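You operate a simulated robot arm through the tools that you are given. There is no shell and no other tool.

You run a simulated robot arm. Do the job below in one go: nothing can be reset, and whatever is moved stays where it is left.

JOB
Brush soap on both joints in the bottle rack and close the valve of the bottle that bubbles.
Fine: stand the brush back in its pot; the other valve stays open.

The check looks at the end state, three seconds after you hand in, the way a careful person would. Anything else that was tipped, shoved, dropped, spilled or broken makes it a failure.

ROBOT AND FRAMES
A 6-joint arm with a three-finger gripper, fixed in place. Base frame: the origin is on the floor under the middle of its stand, x ahead of it, y to its left, z up; the work surface is at about z = 88. Readings come in cm, rad, newtons and seconds.
It reaches about 121.3 cm from its shoulder. Its first joint turns from -2.897 to 2.897 rad. Payload 4.89 kg.
The TCP is the grasp point between the finger pads, 3 cm short of the fingertips. In the tool frame z runs along the fingers and y along their closing line. The gripper opens to 16.4 cm; its body begins 12.5 cm behind the TCP.
Orientation is that of the tool frame in the base frame, as a unit quaternion [x, y, z, w]. With the fingers straight down and closing along the base's y, the tool's x points along the base's -x, its y along +y and its z along -z.

CONTROLS
- The arm moves only by the tool servo_tool. Its argument "motion" is one flat list of numbers, 7 for each row, row after row: the shift along the tool's x, y, z in cm, then the turn, a rotation vector about the tool's x, y, z in rad, then the gripper command, from -1 (shut) to 1 (fully open), values between in proportion. In form: [dx, dy, dz, ax, ay, az, fingers, dx, dy, dz, ax, ay, az, fingers, ...]. A call has 1 to 20 rows; each row is the pose to reach, as a shift and turn from the pose commanded when the call began, along the tool's axes at that moment. A row lasts 0.2 s, in which the tool goes at most 5 cm and 0.15 rad; a call with a longer step from one row to the next is refused whole, and so is a gripper value outside its range. A pose out of reach is approached as far as the arm can. The call stops where the force on the tool passes 40 N (or 10 N more than at its start, if that is more) or the arm is blocked; 0.2 s more then pass. The fingers move at their own pace (about 10.8 cm/s each) and stop on an object; they squeeze with about 22 N. The grip force told is the motor's: it shows also when the fingers shut on nothing. Time passes only in rows, and 0.2 s behind the last, so rows that repeat a pose let the fingers close. It gives the time, the measured TCP pose, the force on the tool (base axes), the opening and the grip force at its end, in the units of the frame above (readings bear some noise), with the torque about the TCP (base axes, N m) and any sound that the robot's microphone picked up, and new pictures: "pictures" is both (left out), scene, wrist or none.
- Cameras (640 x 400 px; columns grow to the right, rows downward): "scene" is fixed at [21.47, -49.63, 181.15]; the picture's right is [0.31, -0.95, 0.00], its down [-0.78, -0.26, -0.57] and it looks along [0.54, 0.18, -0.82] (base axes); focal length 292 px, centre (320, 200). "wrist" rides on the gripper at [7.6, -0.2, -15.2] in the tool frame; the picture's right is [0.02, 1.00, 0.00], its down [-0.88, 0.02, -0.47] and it looks along [-0.47, 0.01, 0.88] (tool axes); focal length 247 px, centre (320, 200). There is no depth. A picture from a camera that has moved, and an enlarged one, comes with that camera's place and axes in the base frame and with its lens. The place of the scene camera against the robot may be out by one fixed shift of up to 1.2 cm in any direction.
- lift_body(by): moves the trunk up (or, below 0, down) by that many cm; the arm rides with it, the base frame stays. It gives what a move gives, with no picture.
- close_up(camera, box): a new picture of the part [left, top, right, bottom] of that camera's present view, enlarged. The clock stands still meanwhile.
- sign_off(): hands the job in; it is judged then, once.

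Places have to be worked out from the pictures, the camera data and where the tool is seen. Open the gripper and draw the arm clear of the work before you hand the job in, unless the task says otherwise.

The tools are called after ">>>" as name(argument=value, ...) on one line, values as JSON. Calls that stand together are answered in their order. servo_tool: Moves the arm, as the interface text tells. Its arguments: {"type":"object","properties":{"motion":{"type":"array"},"pictures":{"type":"string","enum":["both","scene","wrist","none"]}},"required":["motion"]} The other tools are called the same way: lift_body (by) moves the trunk up or down; close_up (camera, box) takes an enlarged picture of a part of a camera's view; sign_off () hands the job in.

At the start:

```text
time: 0.0
tool_pos: [63.41, 0.23, 134.87]
ee_rot: [0.0, 1.0, 0.0, 0.001]
force: [0.2, -0.4, 0.0]
wrist_torque: [-0.01, 0.0, -0.02]
grip_width: 16.42
grasp_force: 0.1
trunk travel left (down, up): [-15.0, 24.0]
```

scene: 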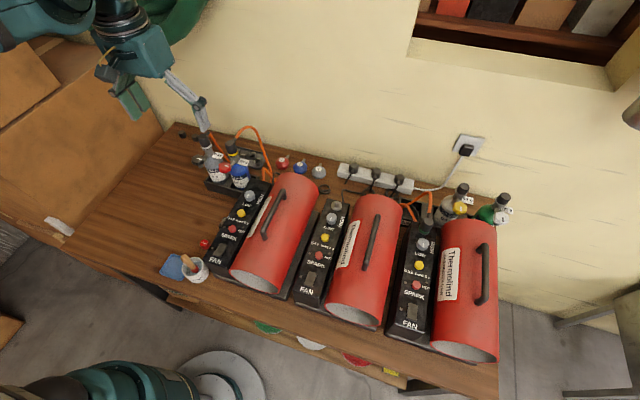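
wrist: 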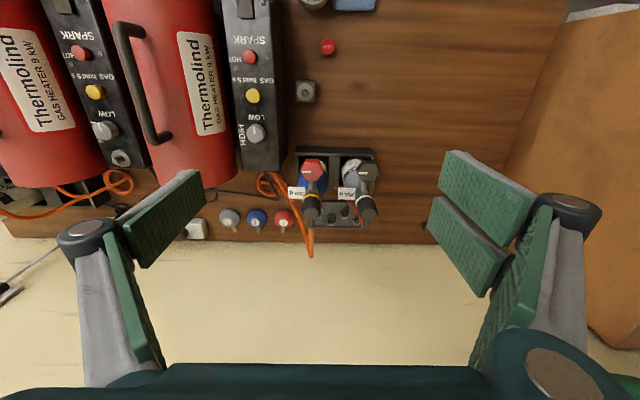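

The scene shows a bottle rack at the far left end of the table with two bottles, and a soap pot with a brush near the front edge. I take enlarged views of these before moving.

>>> close_up(camera="scene", box=[160, 110, 340, 222])

>>> close_up(camera="scene", box=[140, 220, 260, 295])

>>> close_up(camera="wrist", box=[240, 130, 440, 255])

>>> close_up(camera="scene", box=[400, 160, 540, 248])

```text
3.56 times, centred on (250, 166) of scene
camera zoom: at [21.47, -49.63, 181.15], right [0.31, -0.95, 0.0], down [-0.78, -0.26, -0.57], along [0.54, 0.18, -0.82], focal length 1037 px, centre (569, 321)
```

zoom: 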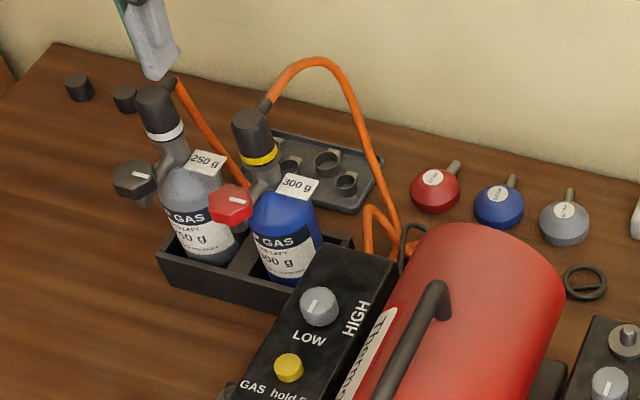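

```text
5.33 times, centred on (200, 258) of scene
camera zoom: at [21.47, -49.63, 181.15], right [0.31, -0.95, 0.0], down [-0.78, -0.26, -0.57], along [0.54, 0.18, -0.82], focal length 1555 px, centre (960, -107)
```

zoom: 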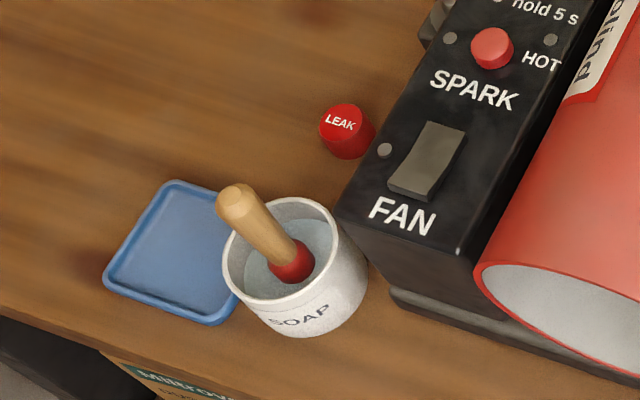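

```text
3.20 times, centred on (340, 192) of wrist
camera zoom: at [55.76, 0.04, 150.09], right [-0.02, 1.0, 0.0], down [0.88, 0.02, 0.47], along [0.47, 0.01, -0.88], focal length 790 px, centre (256, 224)
```

zoom: 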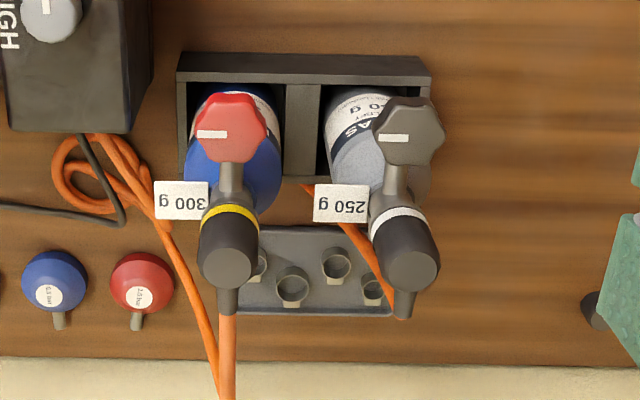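

```text
4.55 times, centred on (470, 204) of scene
camera zoom: at [21.47, -49.63, 181.15], right [0.31, -0.95, 0.0], down [-0.78, -0.26, -0.57], along [0.54, 0.18, -0.82], focal length 1326 px, centre (-362, 182)
```

zoom: 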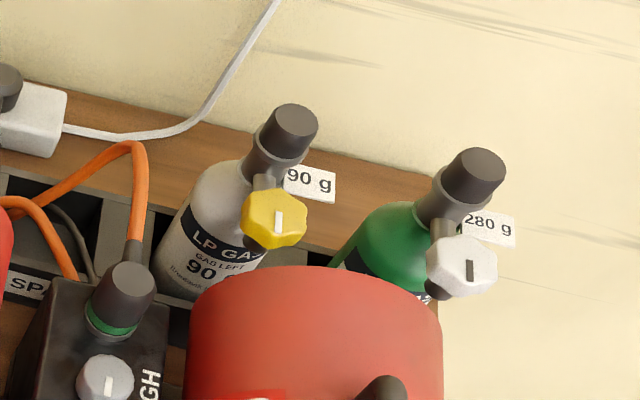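

Triangulating both pictures puts the red knob of the left rack near (71, -1, 110.6), its regulator cap top near (77, -1, 114.7), and the soap pot near (42, -1) at the front edge. I move the gripper back and a little down, to look at the pot and brush with the wrist camera.

>>> servo_tool(motion=[4, 0, 1.5, 0, 0, 0, 1, 8, 0, 3, 0, 0, 0, 1, 12, 0, 4.5, 0, 0, 0, 1, 16, 0, 6, 0, 0, 0, 1, 20, 0, 8, 0, 0, 0, 1, 24, 0, 10, 0, 0, 0, 1, 24, 0, 10, 0, 0, 0, 1], pictures="both")

```text
time: 1.6
tool_pos: [39.3, 0.34, 124.93]
ee_rot: [0.0, 1.0, 0.0, 0.001]
force: [-0.3, 0.0, -0.6]
wrist_torque: [0.0, -0.03, -0.01]
grip_width: 16.41
grasp_force: 0.1
trunk travel left (down, up): [-15.0, 24.0]
camera wrist: at [31.75, 0.09, 140.15], right [-0.02, 1.0, 0.0], down [0.88, 0.02, 0.47], along [0.47, 0.01, -0.88], focal length 247 px, centre (320, 200)
```

scene: 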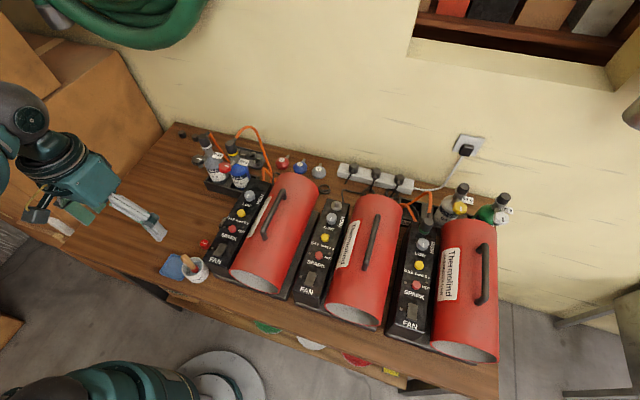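
wrist: 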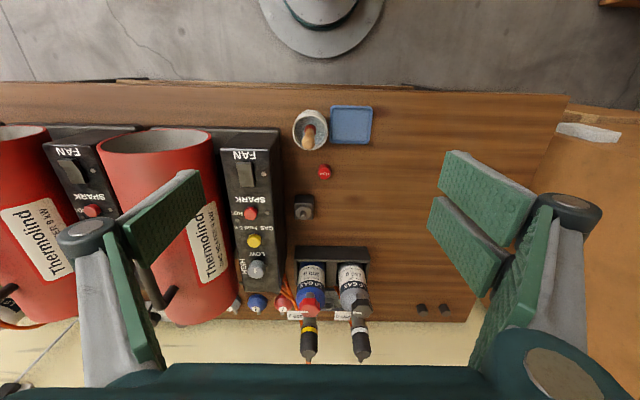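

>>> close_up(camera="wrist", box=[270, 90, 390, 165])

>>> close_up(camera="wrist", box=[230, 230, 430, 355])

>>> close_up(camera="scene", box=[170, 110, 290, 185])

```text
5.33 times, centred on (330, 128) of wrist
camera zoom: at [31.75, 0.09, 140.15], right [-0.02, 1.0, 0.0], down [0.88, 0.02, 0.47], along [0.47, 0.01, -0.88], focal length 1317 px, centre (267, 587)
```

zoom: 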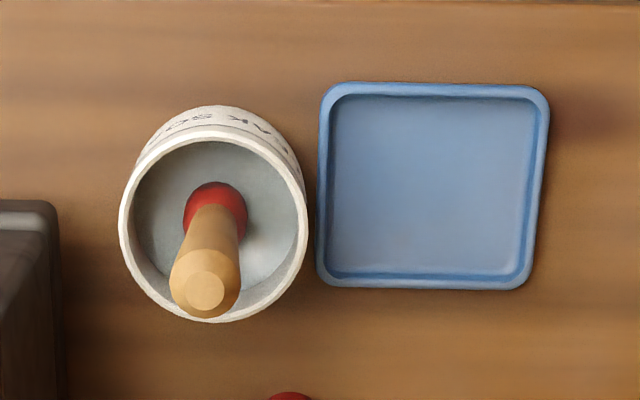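

```text
3.20 times, centred on (330, 292) of wrist
camera zoom: at [31.75, 0.09, 140.15], right [-0.02, 1.0, 0.0], down [0.88, 0.02, 0.47], along [0.47, 0.01, -0.88], focal length 790 px, centre (288, -96)
```

zoom: 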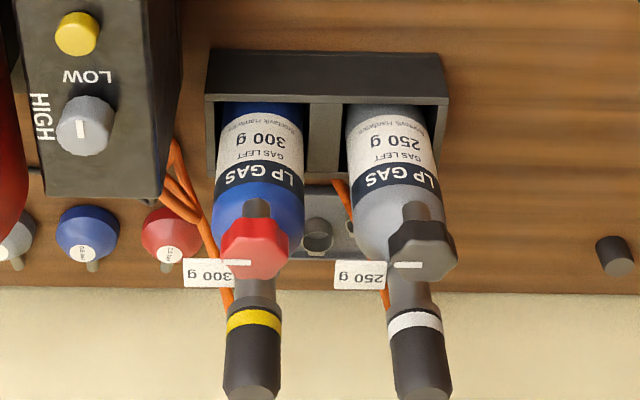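

```text
5.33 times, centred on (230, 148) of scene
camera zoom: at [21.47, -49.63, 181.15], right [0.31, -0.95, 0.0], down [-0.78, -0.26, -0.57], along [0.54, 0.18, -0.82], focal length 1555 px, centre (800, 480)
```

zoom: 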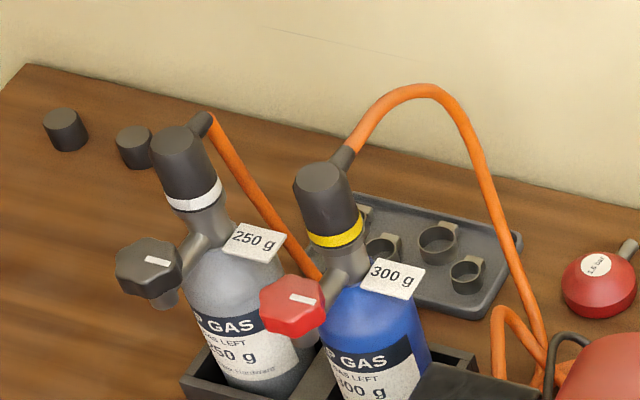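

The brush handle stands in the pot leaning toward the rack, and each bottle has a coloured ring at the joint below its cap, with a hex knob on a forward arm. I tilt the gripper forward to see the knobs and joints from the front.

>>> servo_tool(motion=[-2.8, 0, 1.8, 0, -0.15, 0, 1, -5.6, 0, 3.6, 0, -0.3, 0, 1, -8.4, 0, 5.4, 0, -0.45, 0, 1, -11.2, 0, 7.2, 0, -0.6, 0, 1, -14, 0, 9, 0, -0.75, 0, 1, -14, 0, 9, 0, -0.75, 0, 1], pictures="wrist")

```text
time: 3.0
tool_pos: [53.2, 0.14, 115.58]
ee_rot: [0.0, 0.93, -0.001, 0.367]
force: [0.4, 0.4, 0.5]
wrist_torque: [0.0, 0.03, -0.01]
grip_width: 16.4
grasp_force: 0.0
trunk travel left (down, up): [-15.0, 24.0]
camera wrist: at [37.35, -0.09, 121.61], right [-0.01, 1.0, -0.01], down [0.32, 0.02, 0.95], along [0.95, 0.01, -0.32], focal length 247 px, centre (320, 200)
```

wrist: 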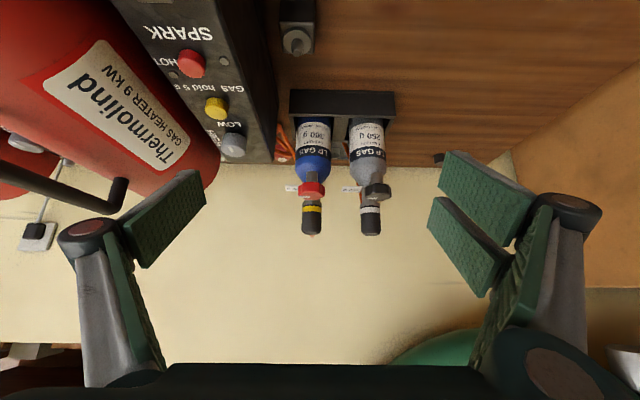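

>>> close_up(camera="wrist", box=[270, 160, 414, 250])

>>> close_up(camera="wrist", box=[270, 80, 430, 180])

```text
4.44 times, centred on (342, 205) of wrist
camera zoom: at [37.35, -0.09, 121.61], right [-0.01, 1.0, -0.01], down [0.32, 0.02, 0.95], along [0.95, 0.01, -0.32], focal length 1098 px, centre (222, 178)
```

zoom: 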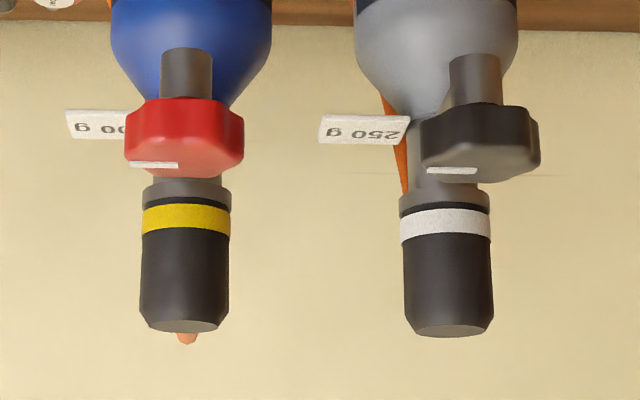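

```text
4.00 times, centred on (350, 130) of wrist
camera zoom: at [37.35, -0.09, 121.61], right [-0.01, 1.0, -0.01], down [0.32, 0.02, 0.95], along [0.95, 0.01, -0.32], focal length 988 px, centre (200, 480)
```

zoom: 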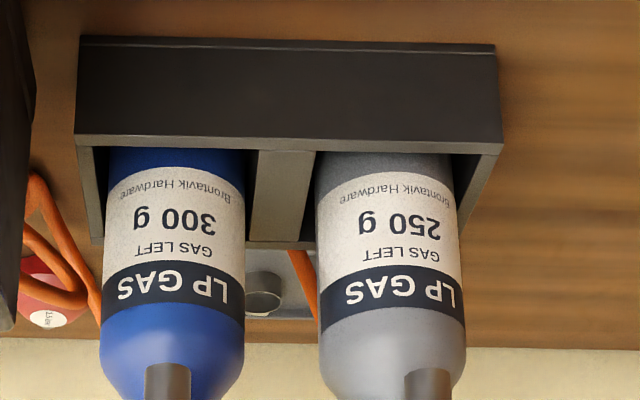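

The knobs turn about vertical axes, their tops are near z = 109.6, and both pointers show -y. The coloured rings (joints) are at z ≈ 110, and the brush stands upright in the pot at about (42, -1.5) with its top near z = 102.6. I narrow the fingers and return upright above the pot for a closer look.

>>> servo_tool(motion=[0, 0, -2, 0, 0, 0, -0.1, 0, 0, -4, 0, 0.1, 0, -0.1, 2.6, -0.4, -4.5, 0, 0.25, 0, -0.1, 5.3, -0.8, -4.7, 0, 0.4, 0, -0.1, 8, -1.2, -5, 0, 0.55, 0, -0.1, 10.65, -1.64, -5, 0, 0.7, 0, -0.1, 10.65, -1.64, -5, 0, 0.75, 0, -0.1, 10.65, -1.64, -5, 0, 0.75, 0, -0.1], pictures="both")

```text
time: 4.8
tool_pos: [42.23, -1.31, 112.39]
ee_rot: [0.001, 1.0, 0.0, 0.0]
force: [0.0, 0.4, 0.1]
wrist_torque: [-0.01, 0.06, 0.01]
grip_width: 7.38
grasp_force: 0.0
trunk travel left (down, up): [-15.0, 24.0]
camera wrist: at [34.64, -1.6, 127.54], right [-0.02, 1.0, 0.0], down [0.88, 0.02, 0.47], along [0.47, 0.01, -0.88], focal length 247 px, centre (320, 200)
```

scene: 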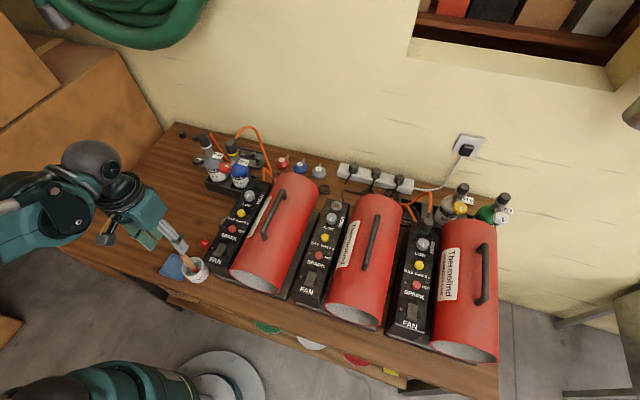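
wrist: 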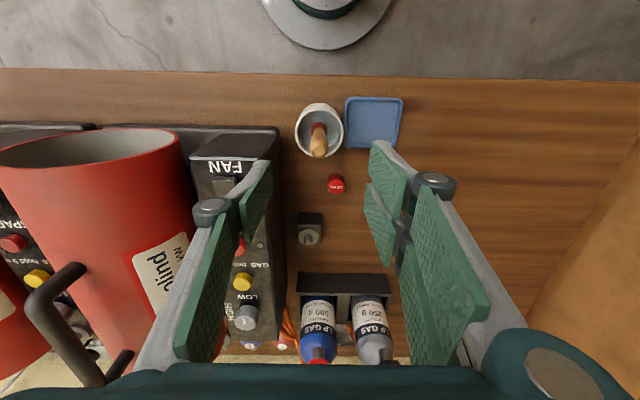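

>>> close_up(camera="wrist", box=[180, 80, 420, 230])

>>> close_up(camera="scene", box=[130, 210, 250, 285])

```text
2.67 times, centred on (300, 155) of wrist
camera zoom: at [34.64, -1.6, 127.54], right [-0.02, 1.0, 0.0], down [0.88, 0.02, 0.47], along [0.47, 0.01, -0.88], focal length 659 px, centre (373, 320)
```

zoom: 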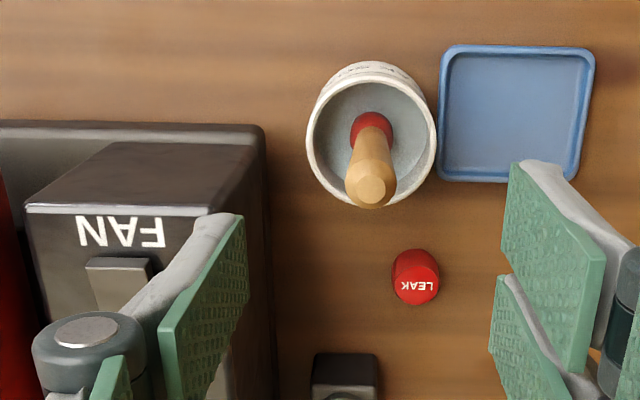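

```text
5.33 times, centred on (190, 248) of scene
camera zoom: at [21.47, -49.63, 181.15], right [0.31, -0.95, 0.0], down [-0.78, -0.26, -0.57], along [0.54, 0.18, -0.82], focal length 1555 px, centre (1013, -53)
```

zoom: 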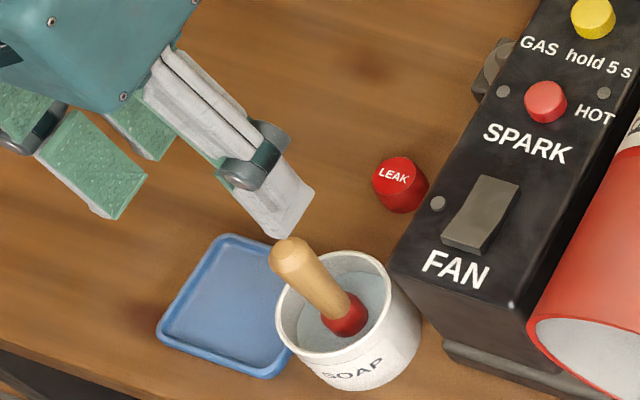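

Both views agree: the handle top is at (42.1, -1.55, 102.6), it is upright, and the pot rim is at z ≈ 95.6. I narrow the opening to 5 cm to stay clear of the heater box and come down halfway around the handle.

>>> servo_tool(motion=[0.13, -0.24, 0, 0, 0, 0, -0.39, 0.13, -0.24, 1, 0, 0, 0, -0.39, 0.13, -0.24, 3, 0, 0, 0, -0.39, 0.13, -0.24, 5, 0, 0, 0, -0.39, 0.13, -0.24, 7, 0, 0, 0, -0.39, 0.13, -0.24, 8.4, 0, 0, 0, -0.39, 0.13, -0.24, 8.4, 0, 0, 0, -0.39], pictures="both")

```text
time: 6.4
tool_pos: [42.04, -1.66, 103.88]
ee_rot: [0.0, 1.0, 0.0, 0.001]
force: [0.7, -0.2, 0.6]
wrist_torque: [-0.01, 0.02, 0.04]
grip_width: 4.99
grasp_force: 0.0
trunk travel left (down, up): [-15.0, 24.0]
camera wrist: at [34.45, -1.86, 119.11], right [-0.02, 1.0, 0.0], down [0.88, 0.02, 0.47], along [0.47, 0.01, -0.88], focal length 247 px, centre (320, 200)
```

scene: 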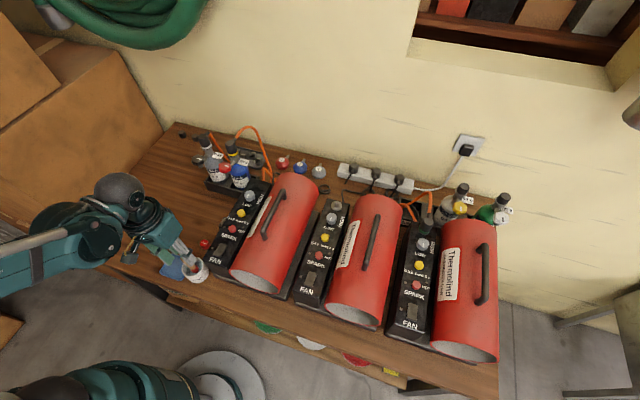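
wrist: 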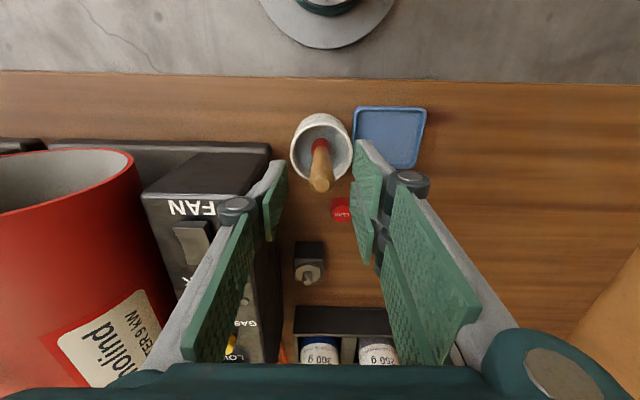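

The handle top sits centred between the pads. I continue down to TCP z = 100 (fingertips about 1.4 cm above the rim) and close.

>>> servo_tool(motion=[0, 0.1, 2, 0, 0, 0, -0.39, 0, 0.1, 3.9, 0, 0, 0, -0.39, 0, 0.1, 3.9, 0, 0, 0, -0.39, 0, 0.1, 3.9, 0, 0, 0, -1, 0, 0.1, 3.9, 0, 0, 0, -1, 0, 0.1, 3.9, 0, 0, 0, -1, 0, 0.1, 3.9, 0, 0, 0, -1], pictures="both")

```text
time: 8.0
tool_pos: [41.91, -1.59, 100.0]
ee_rot: [0.0, 1.0, 0.0, 0.001]
force: [0.0, 0.5, -0.4]
wrist_torque: [-0.01, 0.05, -0.02]
grip_width: 1.85
grasp_force: 22.5
trunk travel left (down, up): [-15.0, 24.0]
camera wrist: at [34.35, -1.79, 115.18], right [-0.02, 1.0, 0.0], down [0.88, 0.02, 0.47], along [0.47, 0.01, -0.88], focal length 247 px, centre (320, 200)
```

scene: 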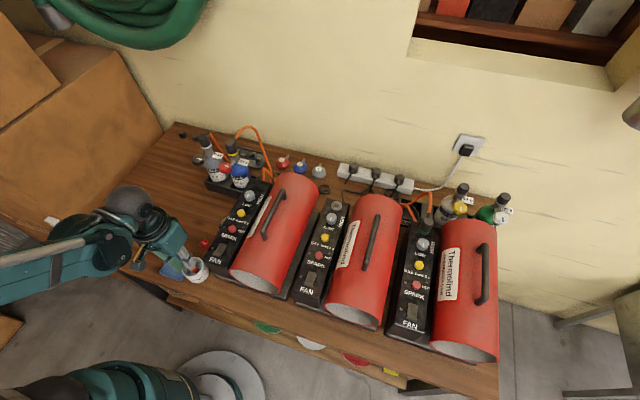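
wrist: 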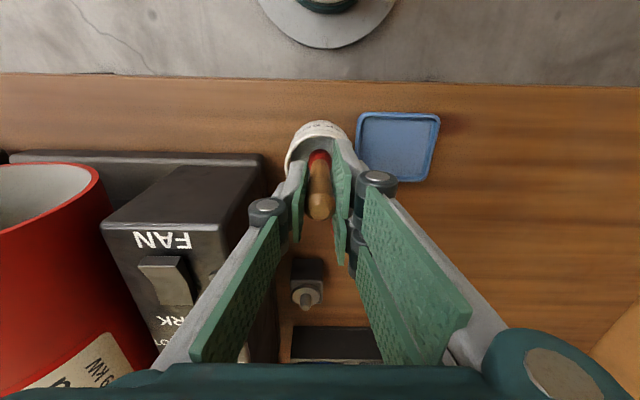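

The grip holds on the 1.85 cm handle. I lift the brush straight up out of the pot.

>>> servo_tool(motion=[0, 0, -1, 0, 0, 0, -1, 0, 0, -2.5, 0, 0, 0, -1, 0, 0, -4, 0, 0, 0, -1, 0, 0, -6, 0, 0, 0, -1, 0, 0, -8, 0, 0, 0, -1, 0, 0, -10.5, 0, 0, 0, -1, 0, 0, -13, 0, 0, 0, -1, 0, 0, -16, 0, 0, 0, -1, 0, 0, -19, 0, 0, 0, -1, 0, 0, -21, 0, 0, 0, -1, 0, 0, -21, 0, 0, 0, -1], pictures="both")

>>> close_up(camera="scene", box=[100, 180, 260, 280])

>>> close_up(camera="wrist", box=[240, 90, 400, 190])

```text
time: 10.4
tool_pos: [41.9, -1.53, 120.84]
ee_rot: [0.0, 1.0, 0.0, 0.001]
force: [-0.3, 0.7, -1.3]
wrist_torque: [0.0, -0.02, 0.0]
grip_width: 1.87
grasp_force: 21.8
trunk travel left (down, up): [-15.0, 24.0]
camera wrist: at [34.29, -1.7, 136.14], right [-0.02, 1.0, 0.0], down [0.88, 0.02, 0.47], along [0.47, 0.01, -0.88], focal length 247 px, centre (320, 200)
```

scene: 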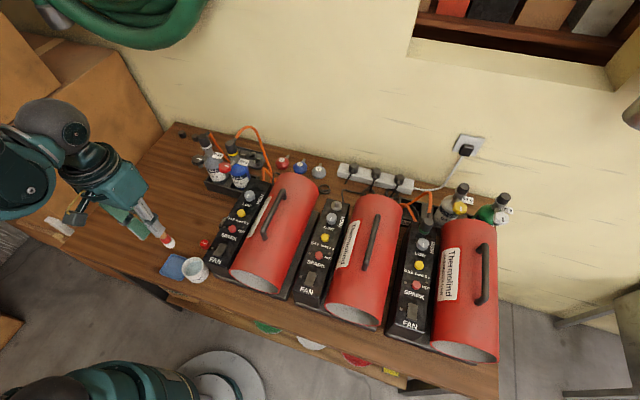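
wrist: 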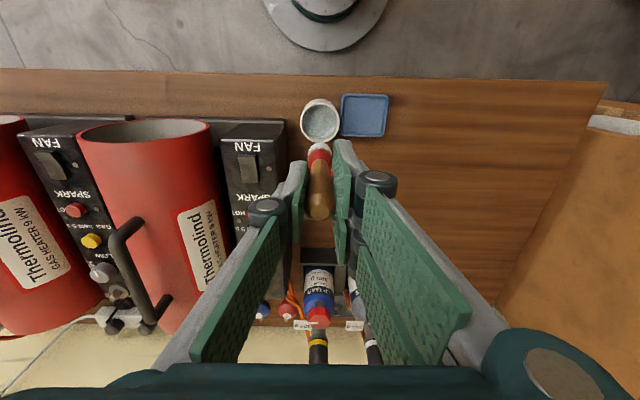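

```text
4.00 times, centred on (180, 230) of scene
camera zoom: at [21.47, -49.63, 181.15], right [0.31, -0.95, 0.0], down [-0.78, -0.26, -0.57], along [0.54, 0.18, -0.82], focal length 1166 px, centre (880, 80)
```

zoom: 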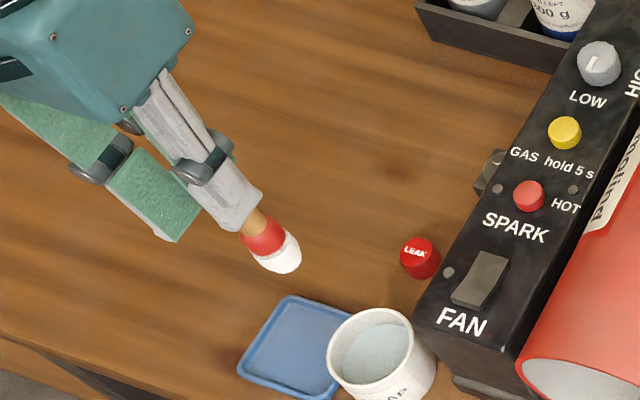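

```text
4.00 times, centred on (320, 140) of wrist
camera zoom: at [34.29, -1.7, 136.14], right [-0.02, 1.0, 0.0], down [0.88, 0.02, 0.47], along [0.47, 0.01, -0.88], focal length 988 px, centre (320, 440)
```

zoom: 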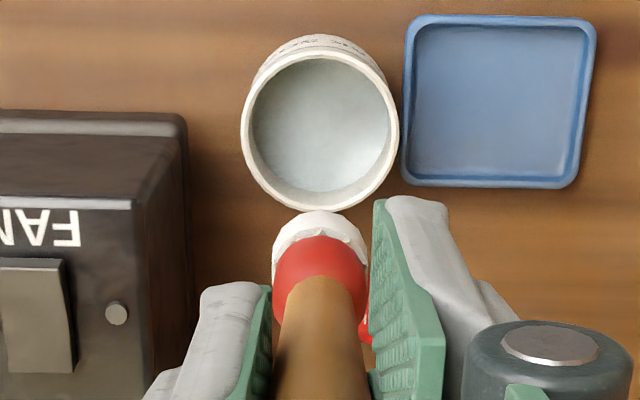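

The brush is out: ferrule about 6 cm below the TCP, white bristles ending about 10.5 cm below, width about 2.6 cm. I raise it and carry it over to the right rack position, above the free quadrant in front and to the +y side of the red-knob bottle's cap (cap axis ≈ (77.2, -1)).

>>> servo_tool(motion=[0, 0, -3.5, 0, 0, 0, -1, 0, 0, -7, 0, 0, 0, -1, -3, 0.5, -9, 0, 0, 0, -1, -7, 1, -10, 0, 0, 0, -1, -11, 1.5, -10, 0, 0, 0, -1, -15, 2, -10, 0, 0, 0, -1, -19, 2.5, -10, 0, 0, 0, -1, -23, 3, -10, 0, 0, 0, -1, -26.5, 3.5, -10, 0, 0, 0, -1, -29.5, 3.9, -10, 0, 0, 0, -1, -31.5, 3.9, -10, 0, 0, 0, -1, -32.2, 3.9, -10, 0, 0, 0, -1, -32.2, 3.9, -10, 0, 0, 0, -1], pictures="both")

>>> close_up(camera="scene", box=[160, 80, 320, 180])

>>> close_up(camera="wrist", box=[240, 100, 400, 200])

```text
time: 13.2
tool_pos: [74.42, 2.35, 130.85]
ee_rot: [-0.001, 1.0, 0.0, 0.0]
force: [-0.1, -0.6, -0.1]
wrist_torque: [0.0, 0.07, 0.01]
grip_width: 1.86
grasp_force: 21.5
trunk travel left (down, up): [-15.0, 24.0]
camera wrist: at [66.74, 2.2, 146.13], right [-0.02, 1.0, 0.0], down [0.88, 0.02, 0.47], along [0.47, 0.01, -0.88], focal length 247 px, centre (320, 200)
```

scene: 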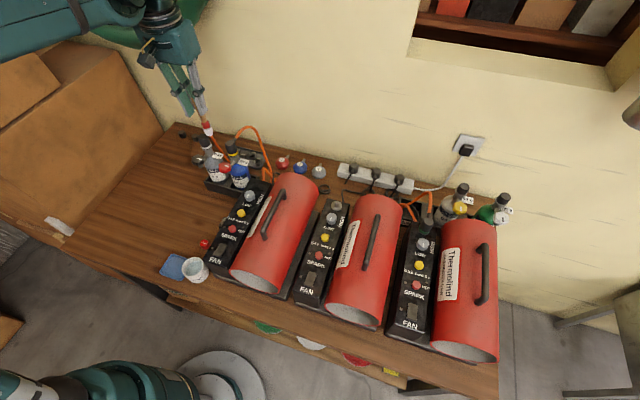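
wrist: 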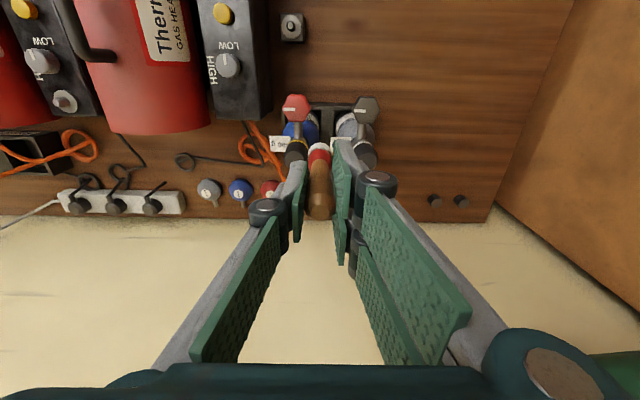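

```text
4.00 times, centred on (240, 130) of scene
camera zoom: at [21.47, -49.63, 181.15], right [0.31, -0.95, 0.0], down [-0.78, -0.26, -0.57], along [0.54, 0.18, -0.82], focal length 1166 px, centre (640, 480)
```

zoom: 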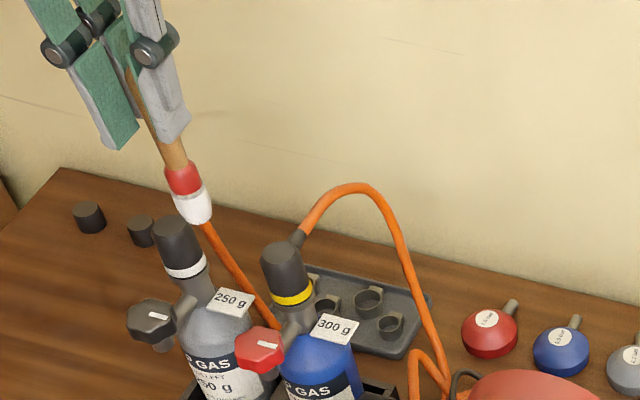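

```text
4.00 times, centred on (320, 150) of wrist
camera zoom: at [66.74, 2.2, 146.13], right [-0.02, 1.0, 0.0], down [0.88, 0.02, 0.47], along [0.47, 0.01, -0.88], focal length 988 px, centre (320, 400)
```

zoom: 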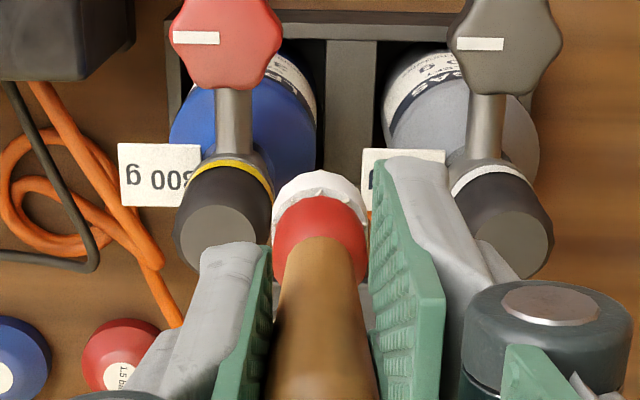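

The wrist view fixes the caps at (77.6, -1.05) and (77.8, 8.85), with knob centres near x ≈ 72. I lower the brush beside the red bottle's cap, still about 1.5 cm clear, so its bristles come level with the yellow ring.

>>> servo_tool(motion=[0, 0, 2, 0, 0, 0, -1, 0, 0, 4.5, 0, 0, 0, -1, 0, 0, 7, 0, 0, 0, -1, 0, 0, 9, 0, 0, 0, -1, 0, 0, 10.5, 0, 0, 0, -1, 0, 0, 11.5, 0, 0, 0, -1, 0, 0, 11.5, 0, 0, 0, -1], pictures="both")

>>> close_up(camera="scene", box=[170, 100, 290, 175])

>>> close_up(camera="wrist", box=[240, 80, 400, 180])

```text
time: 14.8
tool_pos: [74.26, 2.24, 119.45]
ee_rot: [0.0, 1.0, 0.0, 0.001]
force: [-0.8, 0.6, -1.0]
wrist_torque: [0.0, 0.01, -0.02]
grip_width: 1.86
grasp_force: 22.3
trunk travel left (down, up): [-15.0, 24.0]
camera wrist: at [66.63, 2.06, 134.74], right [-0.02, 1.0, 0.0], down [0.88, 0.02, 0.47], along [0.47, 0.01, -0.88], focal length 247 px, centre (320, 200)
```

scene: 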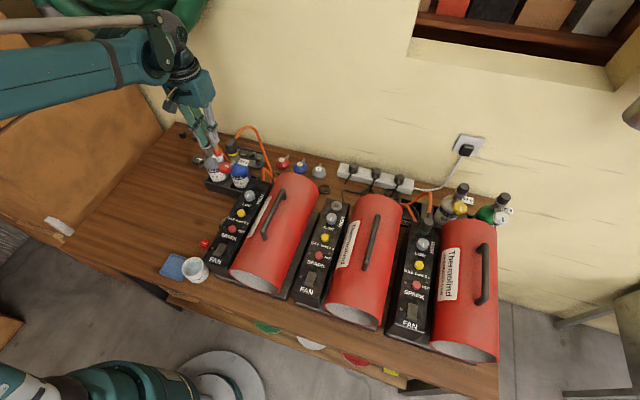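
wrist: 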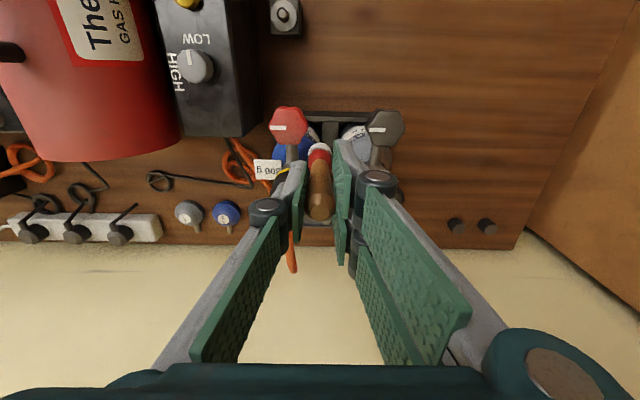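

```text
5.33 times, centred on (230, 138) of scene
camera zoom: at [21.47, -49.63, 181.15], right [0.31, -0.95, 0.0], down [-0.78, -0.26, -0.57], along [0.54, 0.18, -0.82], focal length 1555 px, centre (800, 533)
```

zoom: 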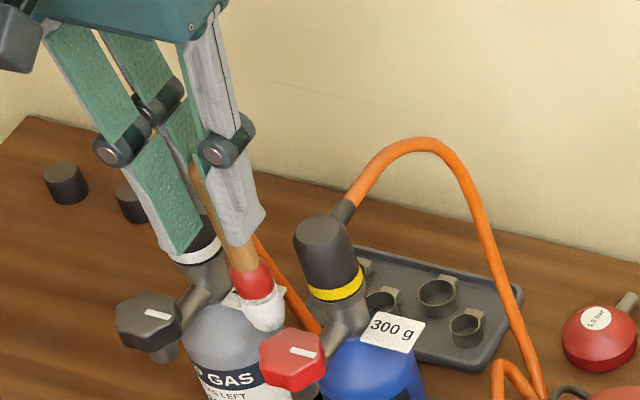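

```text
4.00 times, centred on (320, 130) of wrist
camera zoom: at [66.63, 2.06, 134.74], right [-0.02, 1.0, 0.0], down [0.88, 0.02, 0.47], along [0.47, 0.01, -0.88], focal length 988 px, centre (320, 480)
```

zoom: 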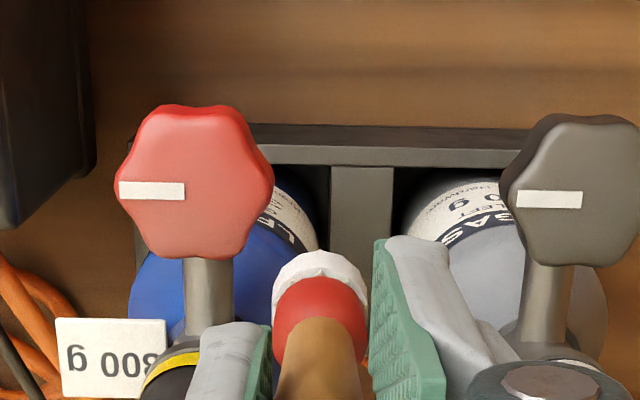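

The bristles are level with the ring, about 1.9 cm away. I move diagonally toward the cap in small steps and watch the force.

>>> servo_tool(motion=[-0.3, -0.3, 0.1, 0, 0, 0, -1, -0.6, -0.6, 0.2, 0, 0, 0, -1, -0.85, -0.85, 0.3, 0, 0, 0, -1, -1.05, -1.05, 0.3, 0, 0, 0, -1, -1.2, -1.2, 0.3, 0, 0, 0, -1, -1.2, -1.2, 0.3, 0, 0, 0, -1], pictures="both")

>>> close_up(camera="scene", box=[180, 120, 276, 180])

>>> close_up(camera="wrist", box=[256, 90, 384, 170])

```text
time: 16.2
tool_pos: [75.34, 1.2, 119.16]
ee_rot: [0.0, 1.0, 0.0, 0.0]
force: [-0.2, 1.3, -0.7]
wrist_torque: [0.03, 0.02, -0.02]
grip_width: 1.88
grasp_force: 22.2
trunk travel left (down, up): [-15.0, 24.0]
camera wrist: at [67.84, 0.92, 134.42], right [-0.02, 1.0, 0.0], down [0.88, 0.02, 0.47], along [0.47, 0.01, -0.88], focal length 247 px, centre (320, 200)
```

scene: 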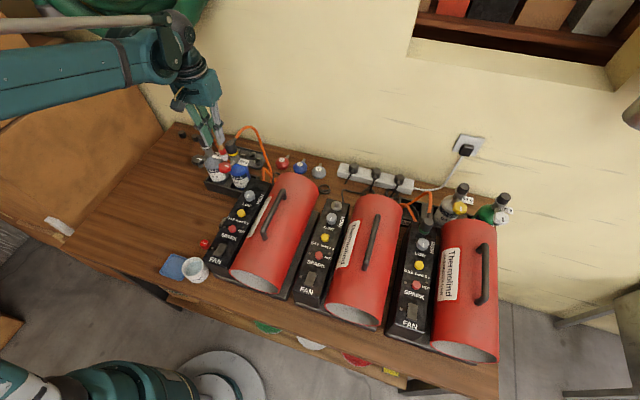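
wrist: 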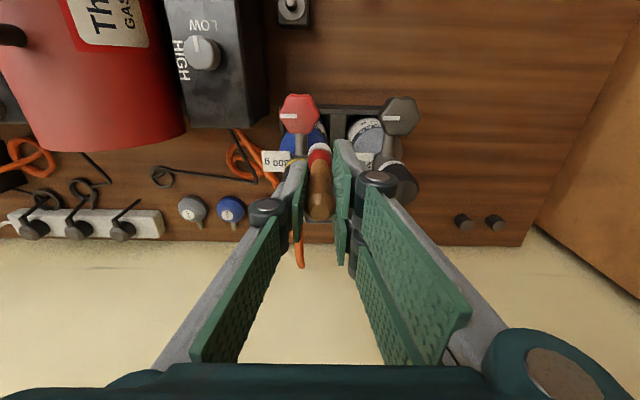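

```text
6.67 times, centred on (228, 150) of scene
camera zoom: at [21.47, -49.63, 181.15], right [0.31, -0.95, 0.0], down [-0.78, -0.26, -0.57], along [0.54, 0.18, -0.82], focal length 1944 px, centre (933, 533)
```

zoom: 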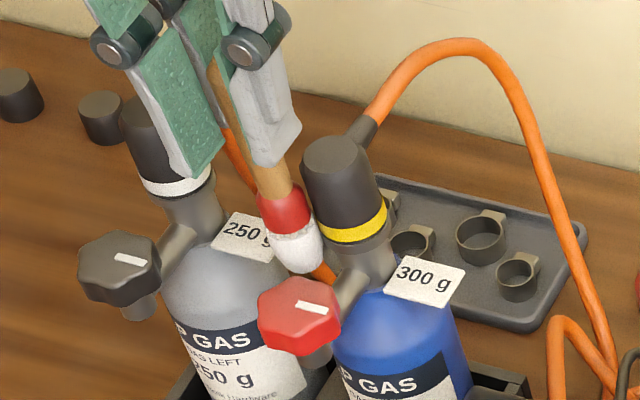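

```text
5.00 times, centred on (320, 130) of wrist
camera zoom: at [67.84, 0.92, 134.42], right [-0.02, 1.0, 0.0], down [0.88, 0.02, 0.47], along [0.47, 0.01, -0.88], focal length 1235 px, centre (320, 550)
```

zoom: 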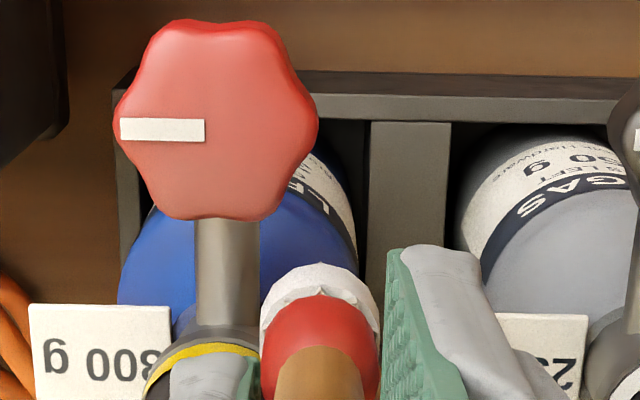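

The bristles look about to touch the ring and the force shows about 1 N. I push on by small steps and add short up-and-down strokes.

>>> servo_tool(motion=[-0.15, -0.15, 0, 0, 0, 0, -1, -0.3, -0.3, 0, 0, 0, 0, -1, -0.3, -0.3, 0, 0, 0, 0, -1], pictures="none")

>>> close_up(camera="scene", box=[190, 130, 270, 180])

```text
time: 17.0
tool_pos: [75.78, 0.71, 119.06]
ee_rot: [0.0, 1.0, 0.0, 0.001]
force: [-1.2, 0.8, -0.2]
wrist_torque: [0.14, 0.14, -0.03]
grip_width: 1.89
grasp_force: 22.2
trunk travel left (down, up): [-15.0, 24.0]
```

```text
8.00 times, centred on (230, 155) of scene
camera zoom: at [21.47, -49.63, 181.15], right [0.31, -0.95, 0.0], down [-0.78, -0.26, -0.57], along [0.54, 0.18, -0.82], focal length 2333 px, centre (1040, 560)
```

zoom: 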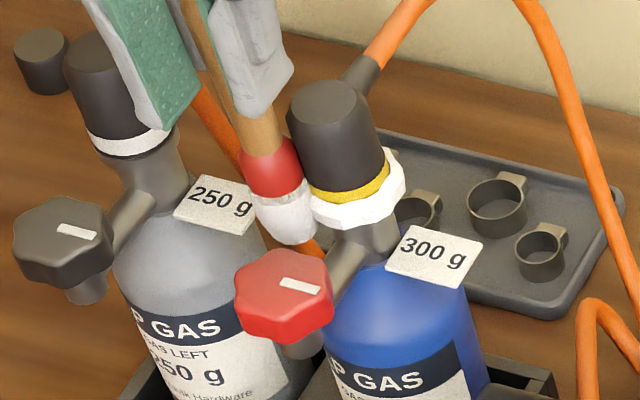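

White foam has appeared all around the joint of the red-knob bottle. I back the brush away diagonally, lift it, and look at this joint for bubbles.

>>> servo_tool(motion=[0, 0, -0.2, 0, 0, 0, -1, 0, 0, 0.1, 0, 0, 0, -1, 0.4, 0.4, 0, 0, 0, 0, -1, 0.9, 0.9, 0, 0, 0, 0, -1, 1.4, 1.4, 0, 0, 0, 0, -1, 1.4, 1.4, -2, 0, 0, 0, -1, 1.4, 1.4, -5, 0, 0, 0, -1, 1.4, 1.4, -8.5, 0, 0, 0, -1, 1.4, 1.4, -12, 0, 0, 0, -1, 1.4, 1.4, -12, 0, 0, 0, -1], pictures="both")

>>> close_up(camera="scene", box=[190, 130, 270, 180])

>>> close_up(camera="wrist", box=[240, 100, 400, 200])

```text
time: 19.2
tool_pos: [74.27, 2.07, 131.16]
ee_rot: [0.0, 1.0, 0.001, 0.001]
force: [-0.7, 0.4, -0.4]
wrist_torque: [-0.01, -0.06, 0.02]
grip_width: 1.88
grasp_force: 21.9
trunk travel left (down, up): [-15.0, 24.0]
camera wrist: at [66.71, 1.89, 146.49], right [-0.02, 1.0, 0.0], down [0.88, 0.02, 0.47], along [0.47, 0.01, -0.88], focal length 247 px, centre (320, 200)
```

scene: 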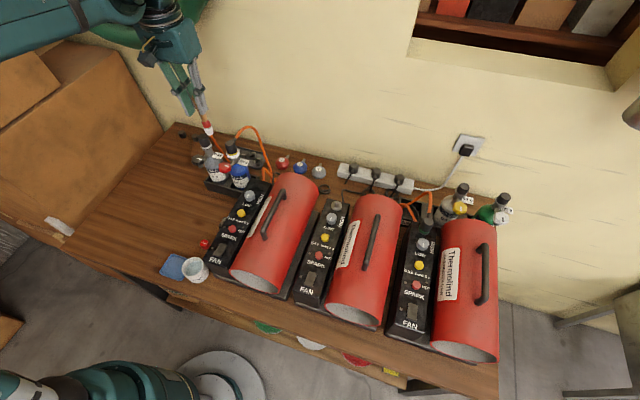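
wrist: 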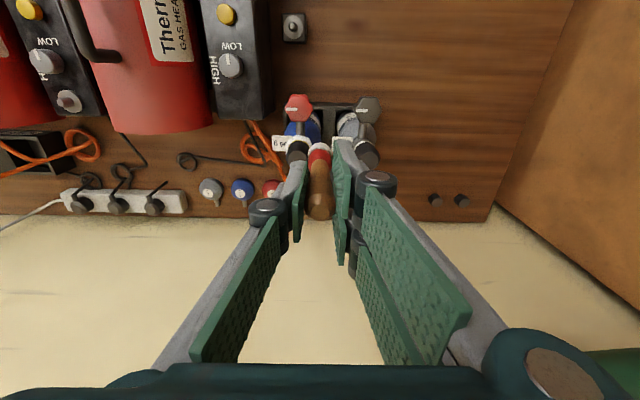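

```text
8.00 times, centred on (230, 155) of scene
camera zoom: at [21.47, -49.63, 181.15], right [0.31, -0.95, 0.0], down [-0.78, -0.26, -0.57], along [0.54, 0.18, -0.82], focal length 2333 px, centre (1040, 560)
```

zoom: 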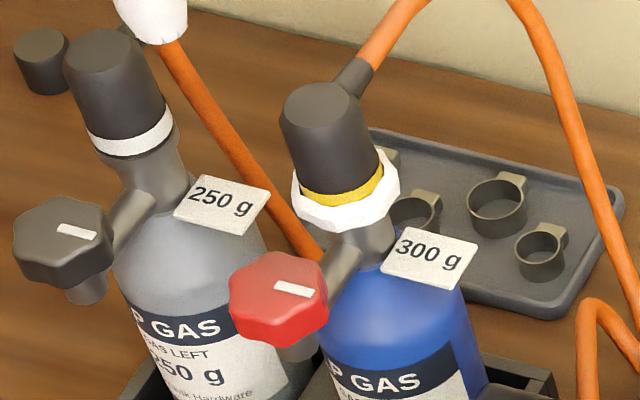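

```text
4.00 times, centred on (320, 150) of wrist
camera zoom: at [66.71, 1.89, 146.49], right [-0.02, 1.0, 0.0], down [0.88, 0.02, 0.47], along [0.47, 0.01, -0.88], focal length 988 px, centre (320, 400)
```

zoom: 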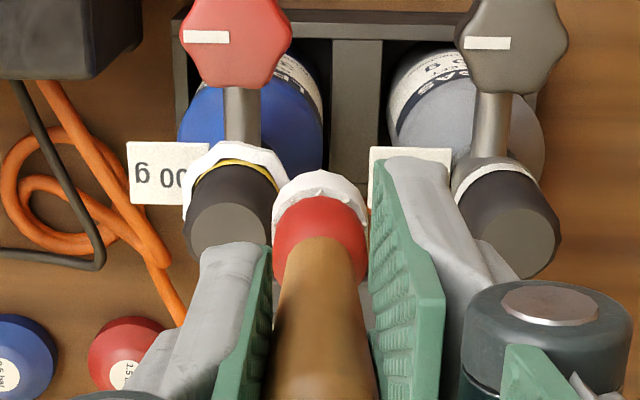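

The red bottle's joint now carries an even foam collar, and so far I see no bubbles there. I move the brush to the +y front side of the grey (250 g) bottle's cap and lower it to the same height.

>>> servo_tool(motion=[0, 3, 0, 0, 0, 0, -1, -0.1, 6.5, 0, 0, 0, 0, -1, -0.2, 9.5, 0, 0, 0, 0, -1, -0.2, 10.2, 0, 0, 0, 0, -1, -0.2, 10.2, 2, 0, 0, 0, -1, -0.2, 10.2, 5, 0, 0, 0, -1, -0.2, 10.2, 8, 0, 0, 0, -1, -0.2, 10.2, 10.5, 0, 0, 0, -1, -0.2, 10.2, 12, 0, 0, 0, -1, -0.2, 10.2, 12, 0, 0, 0, -1], pictures="both")

>>> close_up(camera="scene", box=[180, 120, 276, 180])

>>> close_up(camera="wrist", box=[240, 80, 400, 180])

```text
time: 21.4
tool_pos: [74.41, 12.43, 119.19]
ee_rot: [0.0, 1.0, 0.0, 0.0]
force: [0.6, -0.4, -0.9]
wrist_torque: [-0.01, 0.02, -0.01]
grip_width: 1.87
grasp_force: 21.7
trunk travel left (down, up): [-15.0, 24.0]
camera wrist: at [66.89, 12.22, 134.42], right [-0.02, 1.0, 0.0], down [0.88, 0.02, 0.47], along [0.47, 0.01, -0.88], focal length 247 px, centre (320, 200)
```

scene: 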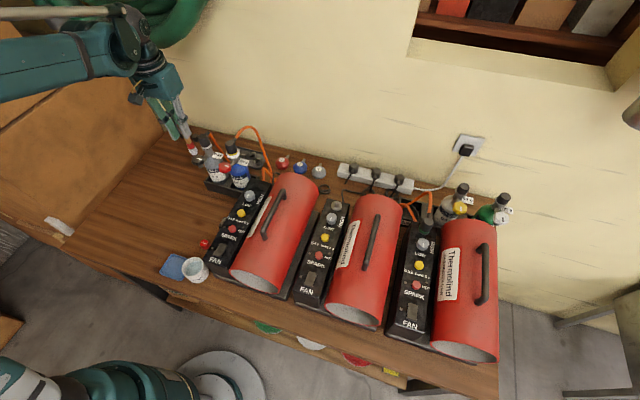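
wrist: 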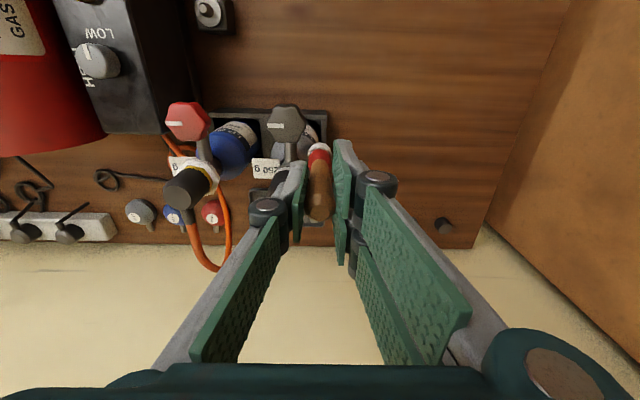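

```text
6.67 times, centred on (228, 150) of scene
camera zoom: at [21.47, -49.63, 181.15], right [0.31, -0.95, 0.0], down [-0.78, -0.26, -0.57], along [0.54, 0.18, -0.82], focal length 1944 px, centre (933, 533)
```

zoom: 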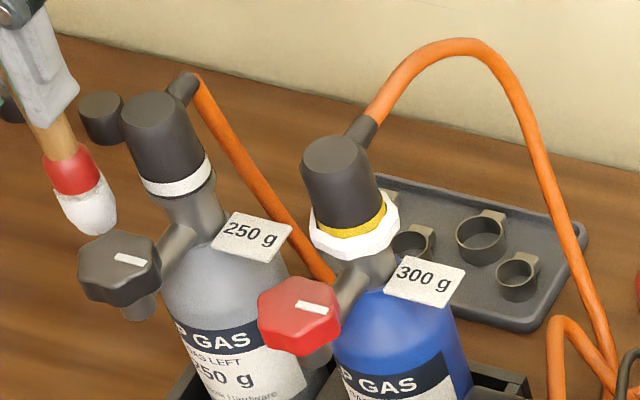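

```text
4.00 times, centred on (320, 130) of wrist
camera zoom: at [66.89, 12.22, 134.42], right [-0.02, 1.0, 0.0], down [0.88, 0.02, 0.47], along [0.47, 0.01, -0.88], focal length 988 px, centre (320, 480)
```

zoom: 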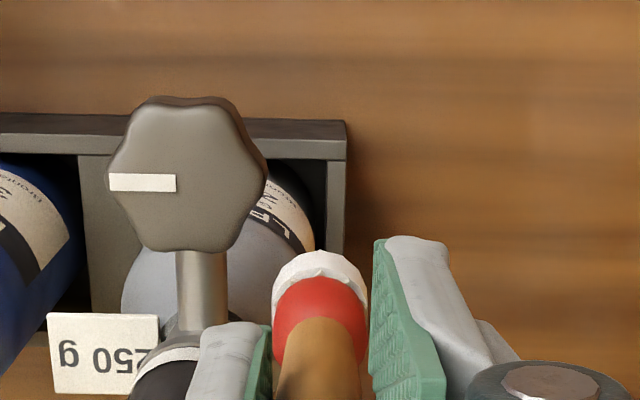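

Same geometry as before. I approach the grey cap diagonally in small steps.

>>> servo_tool(motion=[-0.35, -0.35, 0, 0, 0, 0, -1, -0.7, -0.7, 0, 0, 0, 0, -1, -1, -1, 0, 0, 0, 0, -1, -1.2, -1.2, 0, 0, 0, 0, -1, -1.35, -1.35, 0, 0, 0, 0, -1, -1.5, -1.5, 0, 0, 0, 0, -1, -1.5, -1.5, 0, 0, 0, 0, -1], pictures="none")

>>> close_up(camera="scene", box=[180, 120, 276, 180])

```text
time: 23.0
tool_pos: [76.09, 11.0, 119.22]
ee_rot: [-0.001, 1.0, 0.0, 0.002]
force: [-1.6, 0.9, -0.8]
wrist_torque: [0.16, 0.15, 0.02]
grip_width: 1.86
grasp_force: 22.2
trunk travel left (down, up): [-15.0, 24.0]
```

```text
6.67 times, centred on (228, 150) of scene
camera zoom: at [21.47, -49.63, 181.15], right [0.31, -0.95, 0.0], down [-0.78, -0.26, -0.57], along [0.54, 0.18, -0.82], focal length 1944 px, centre (933, 533)
```

zoom: 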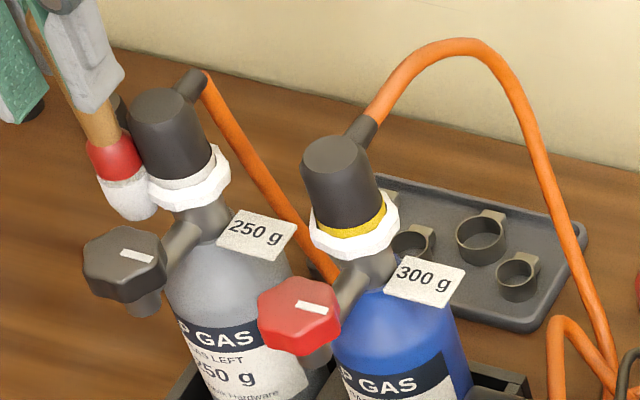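

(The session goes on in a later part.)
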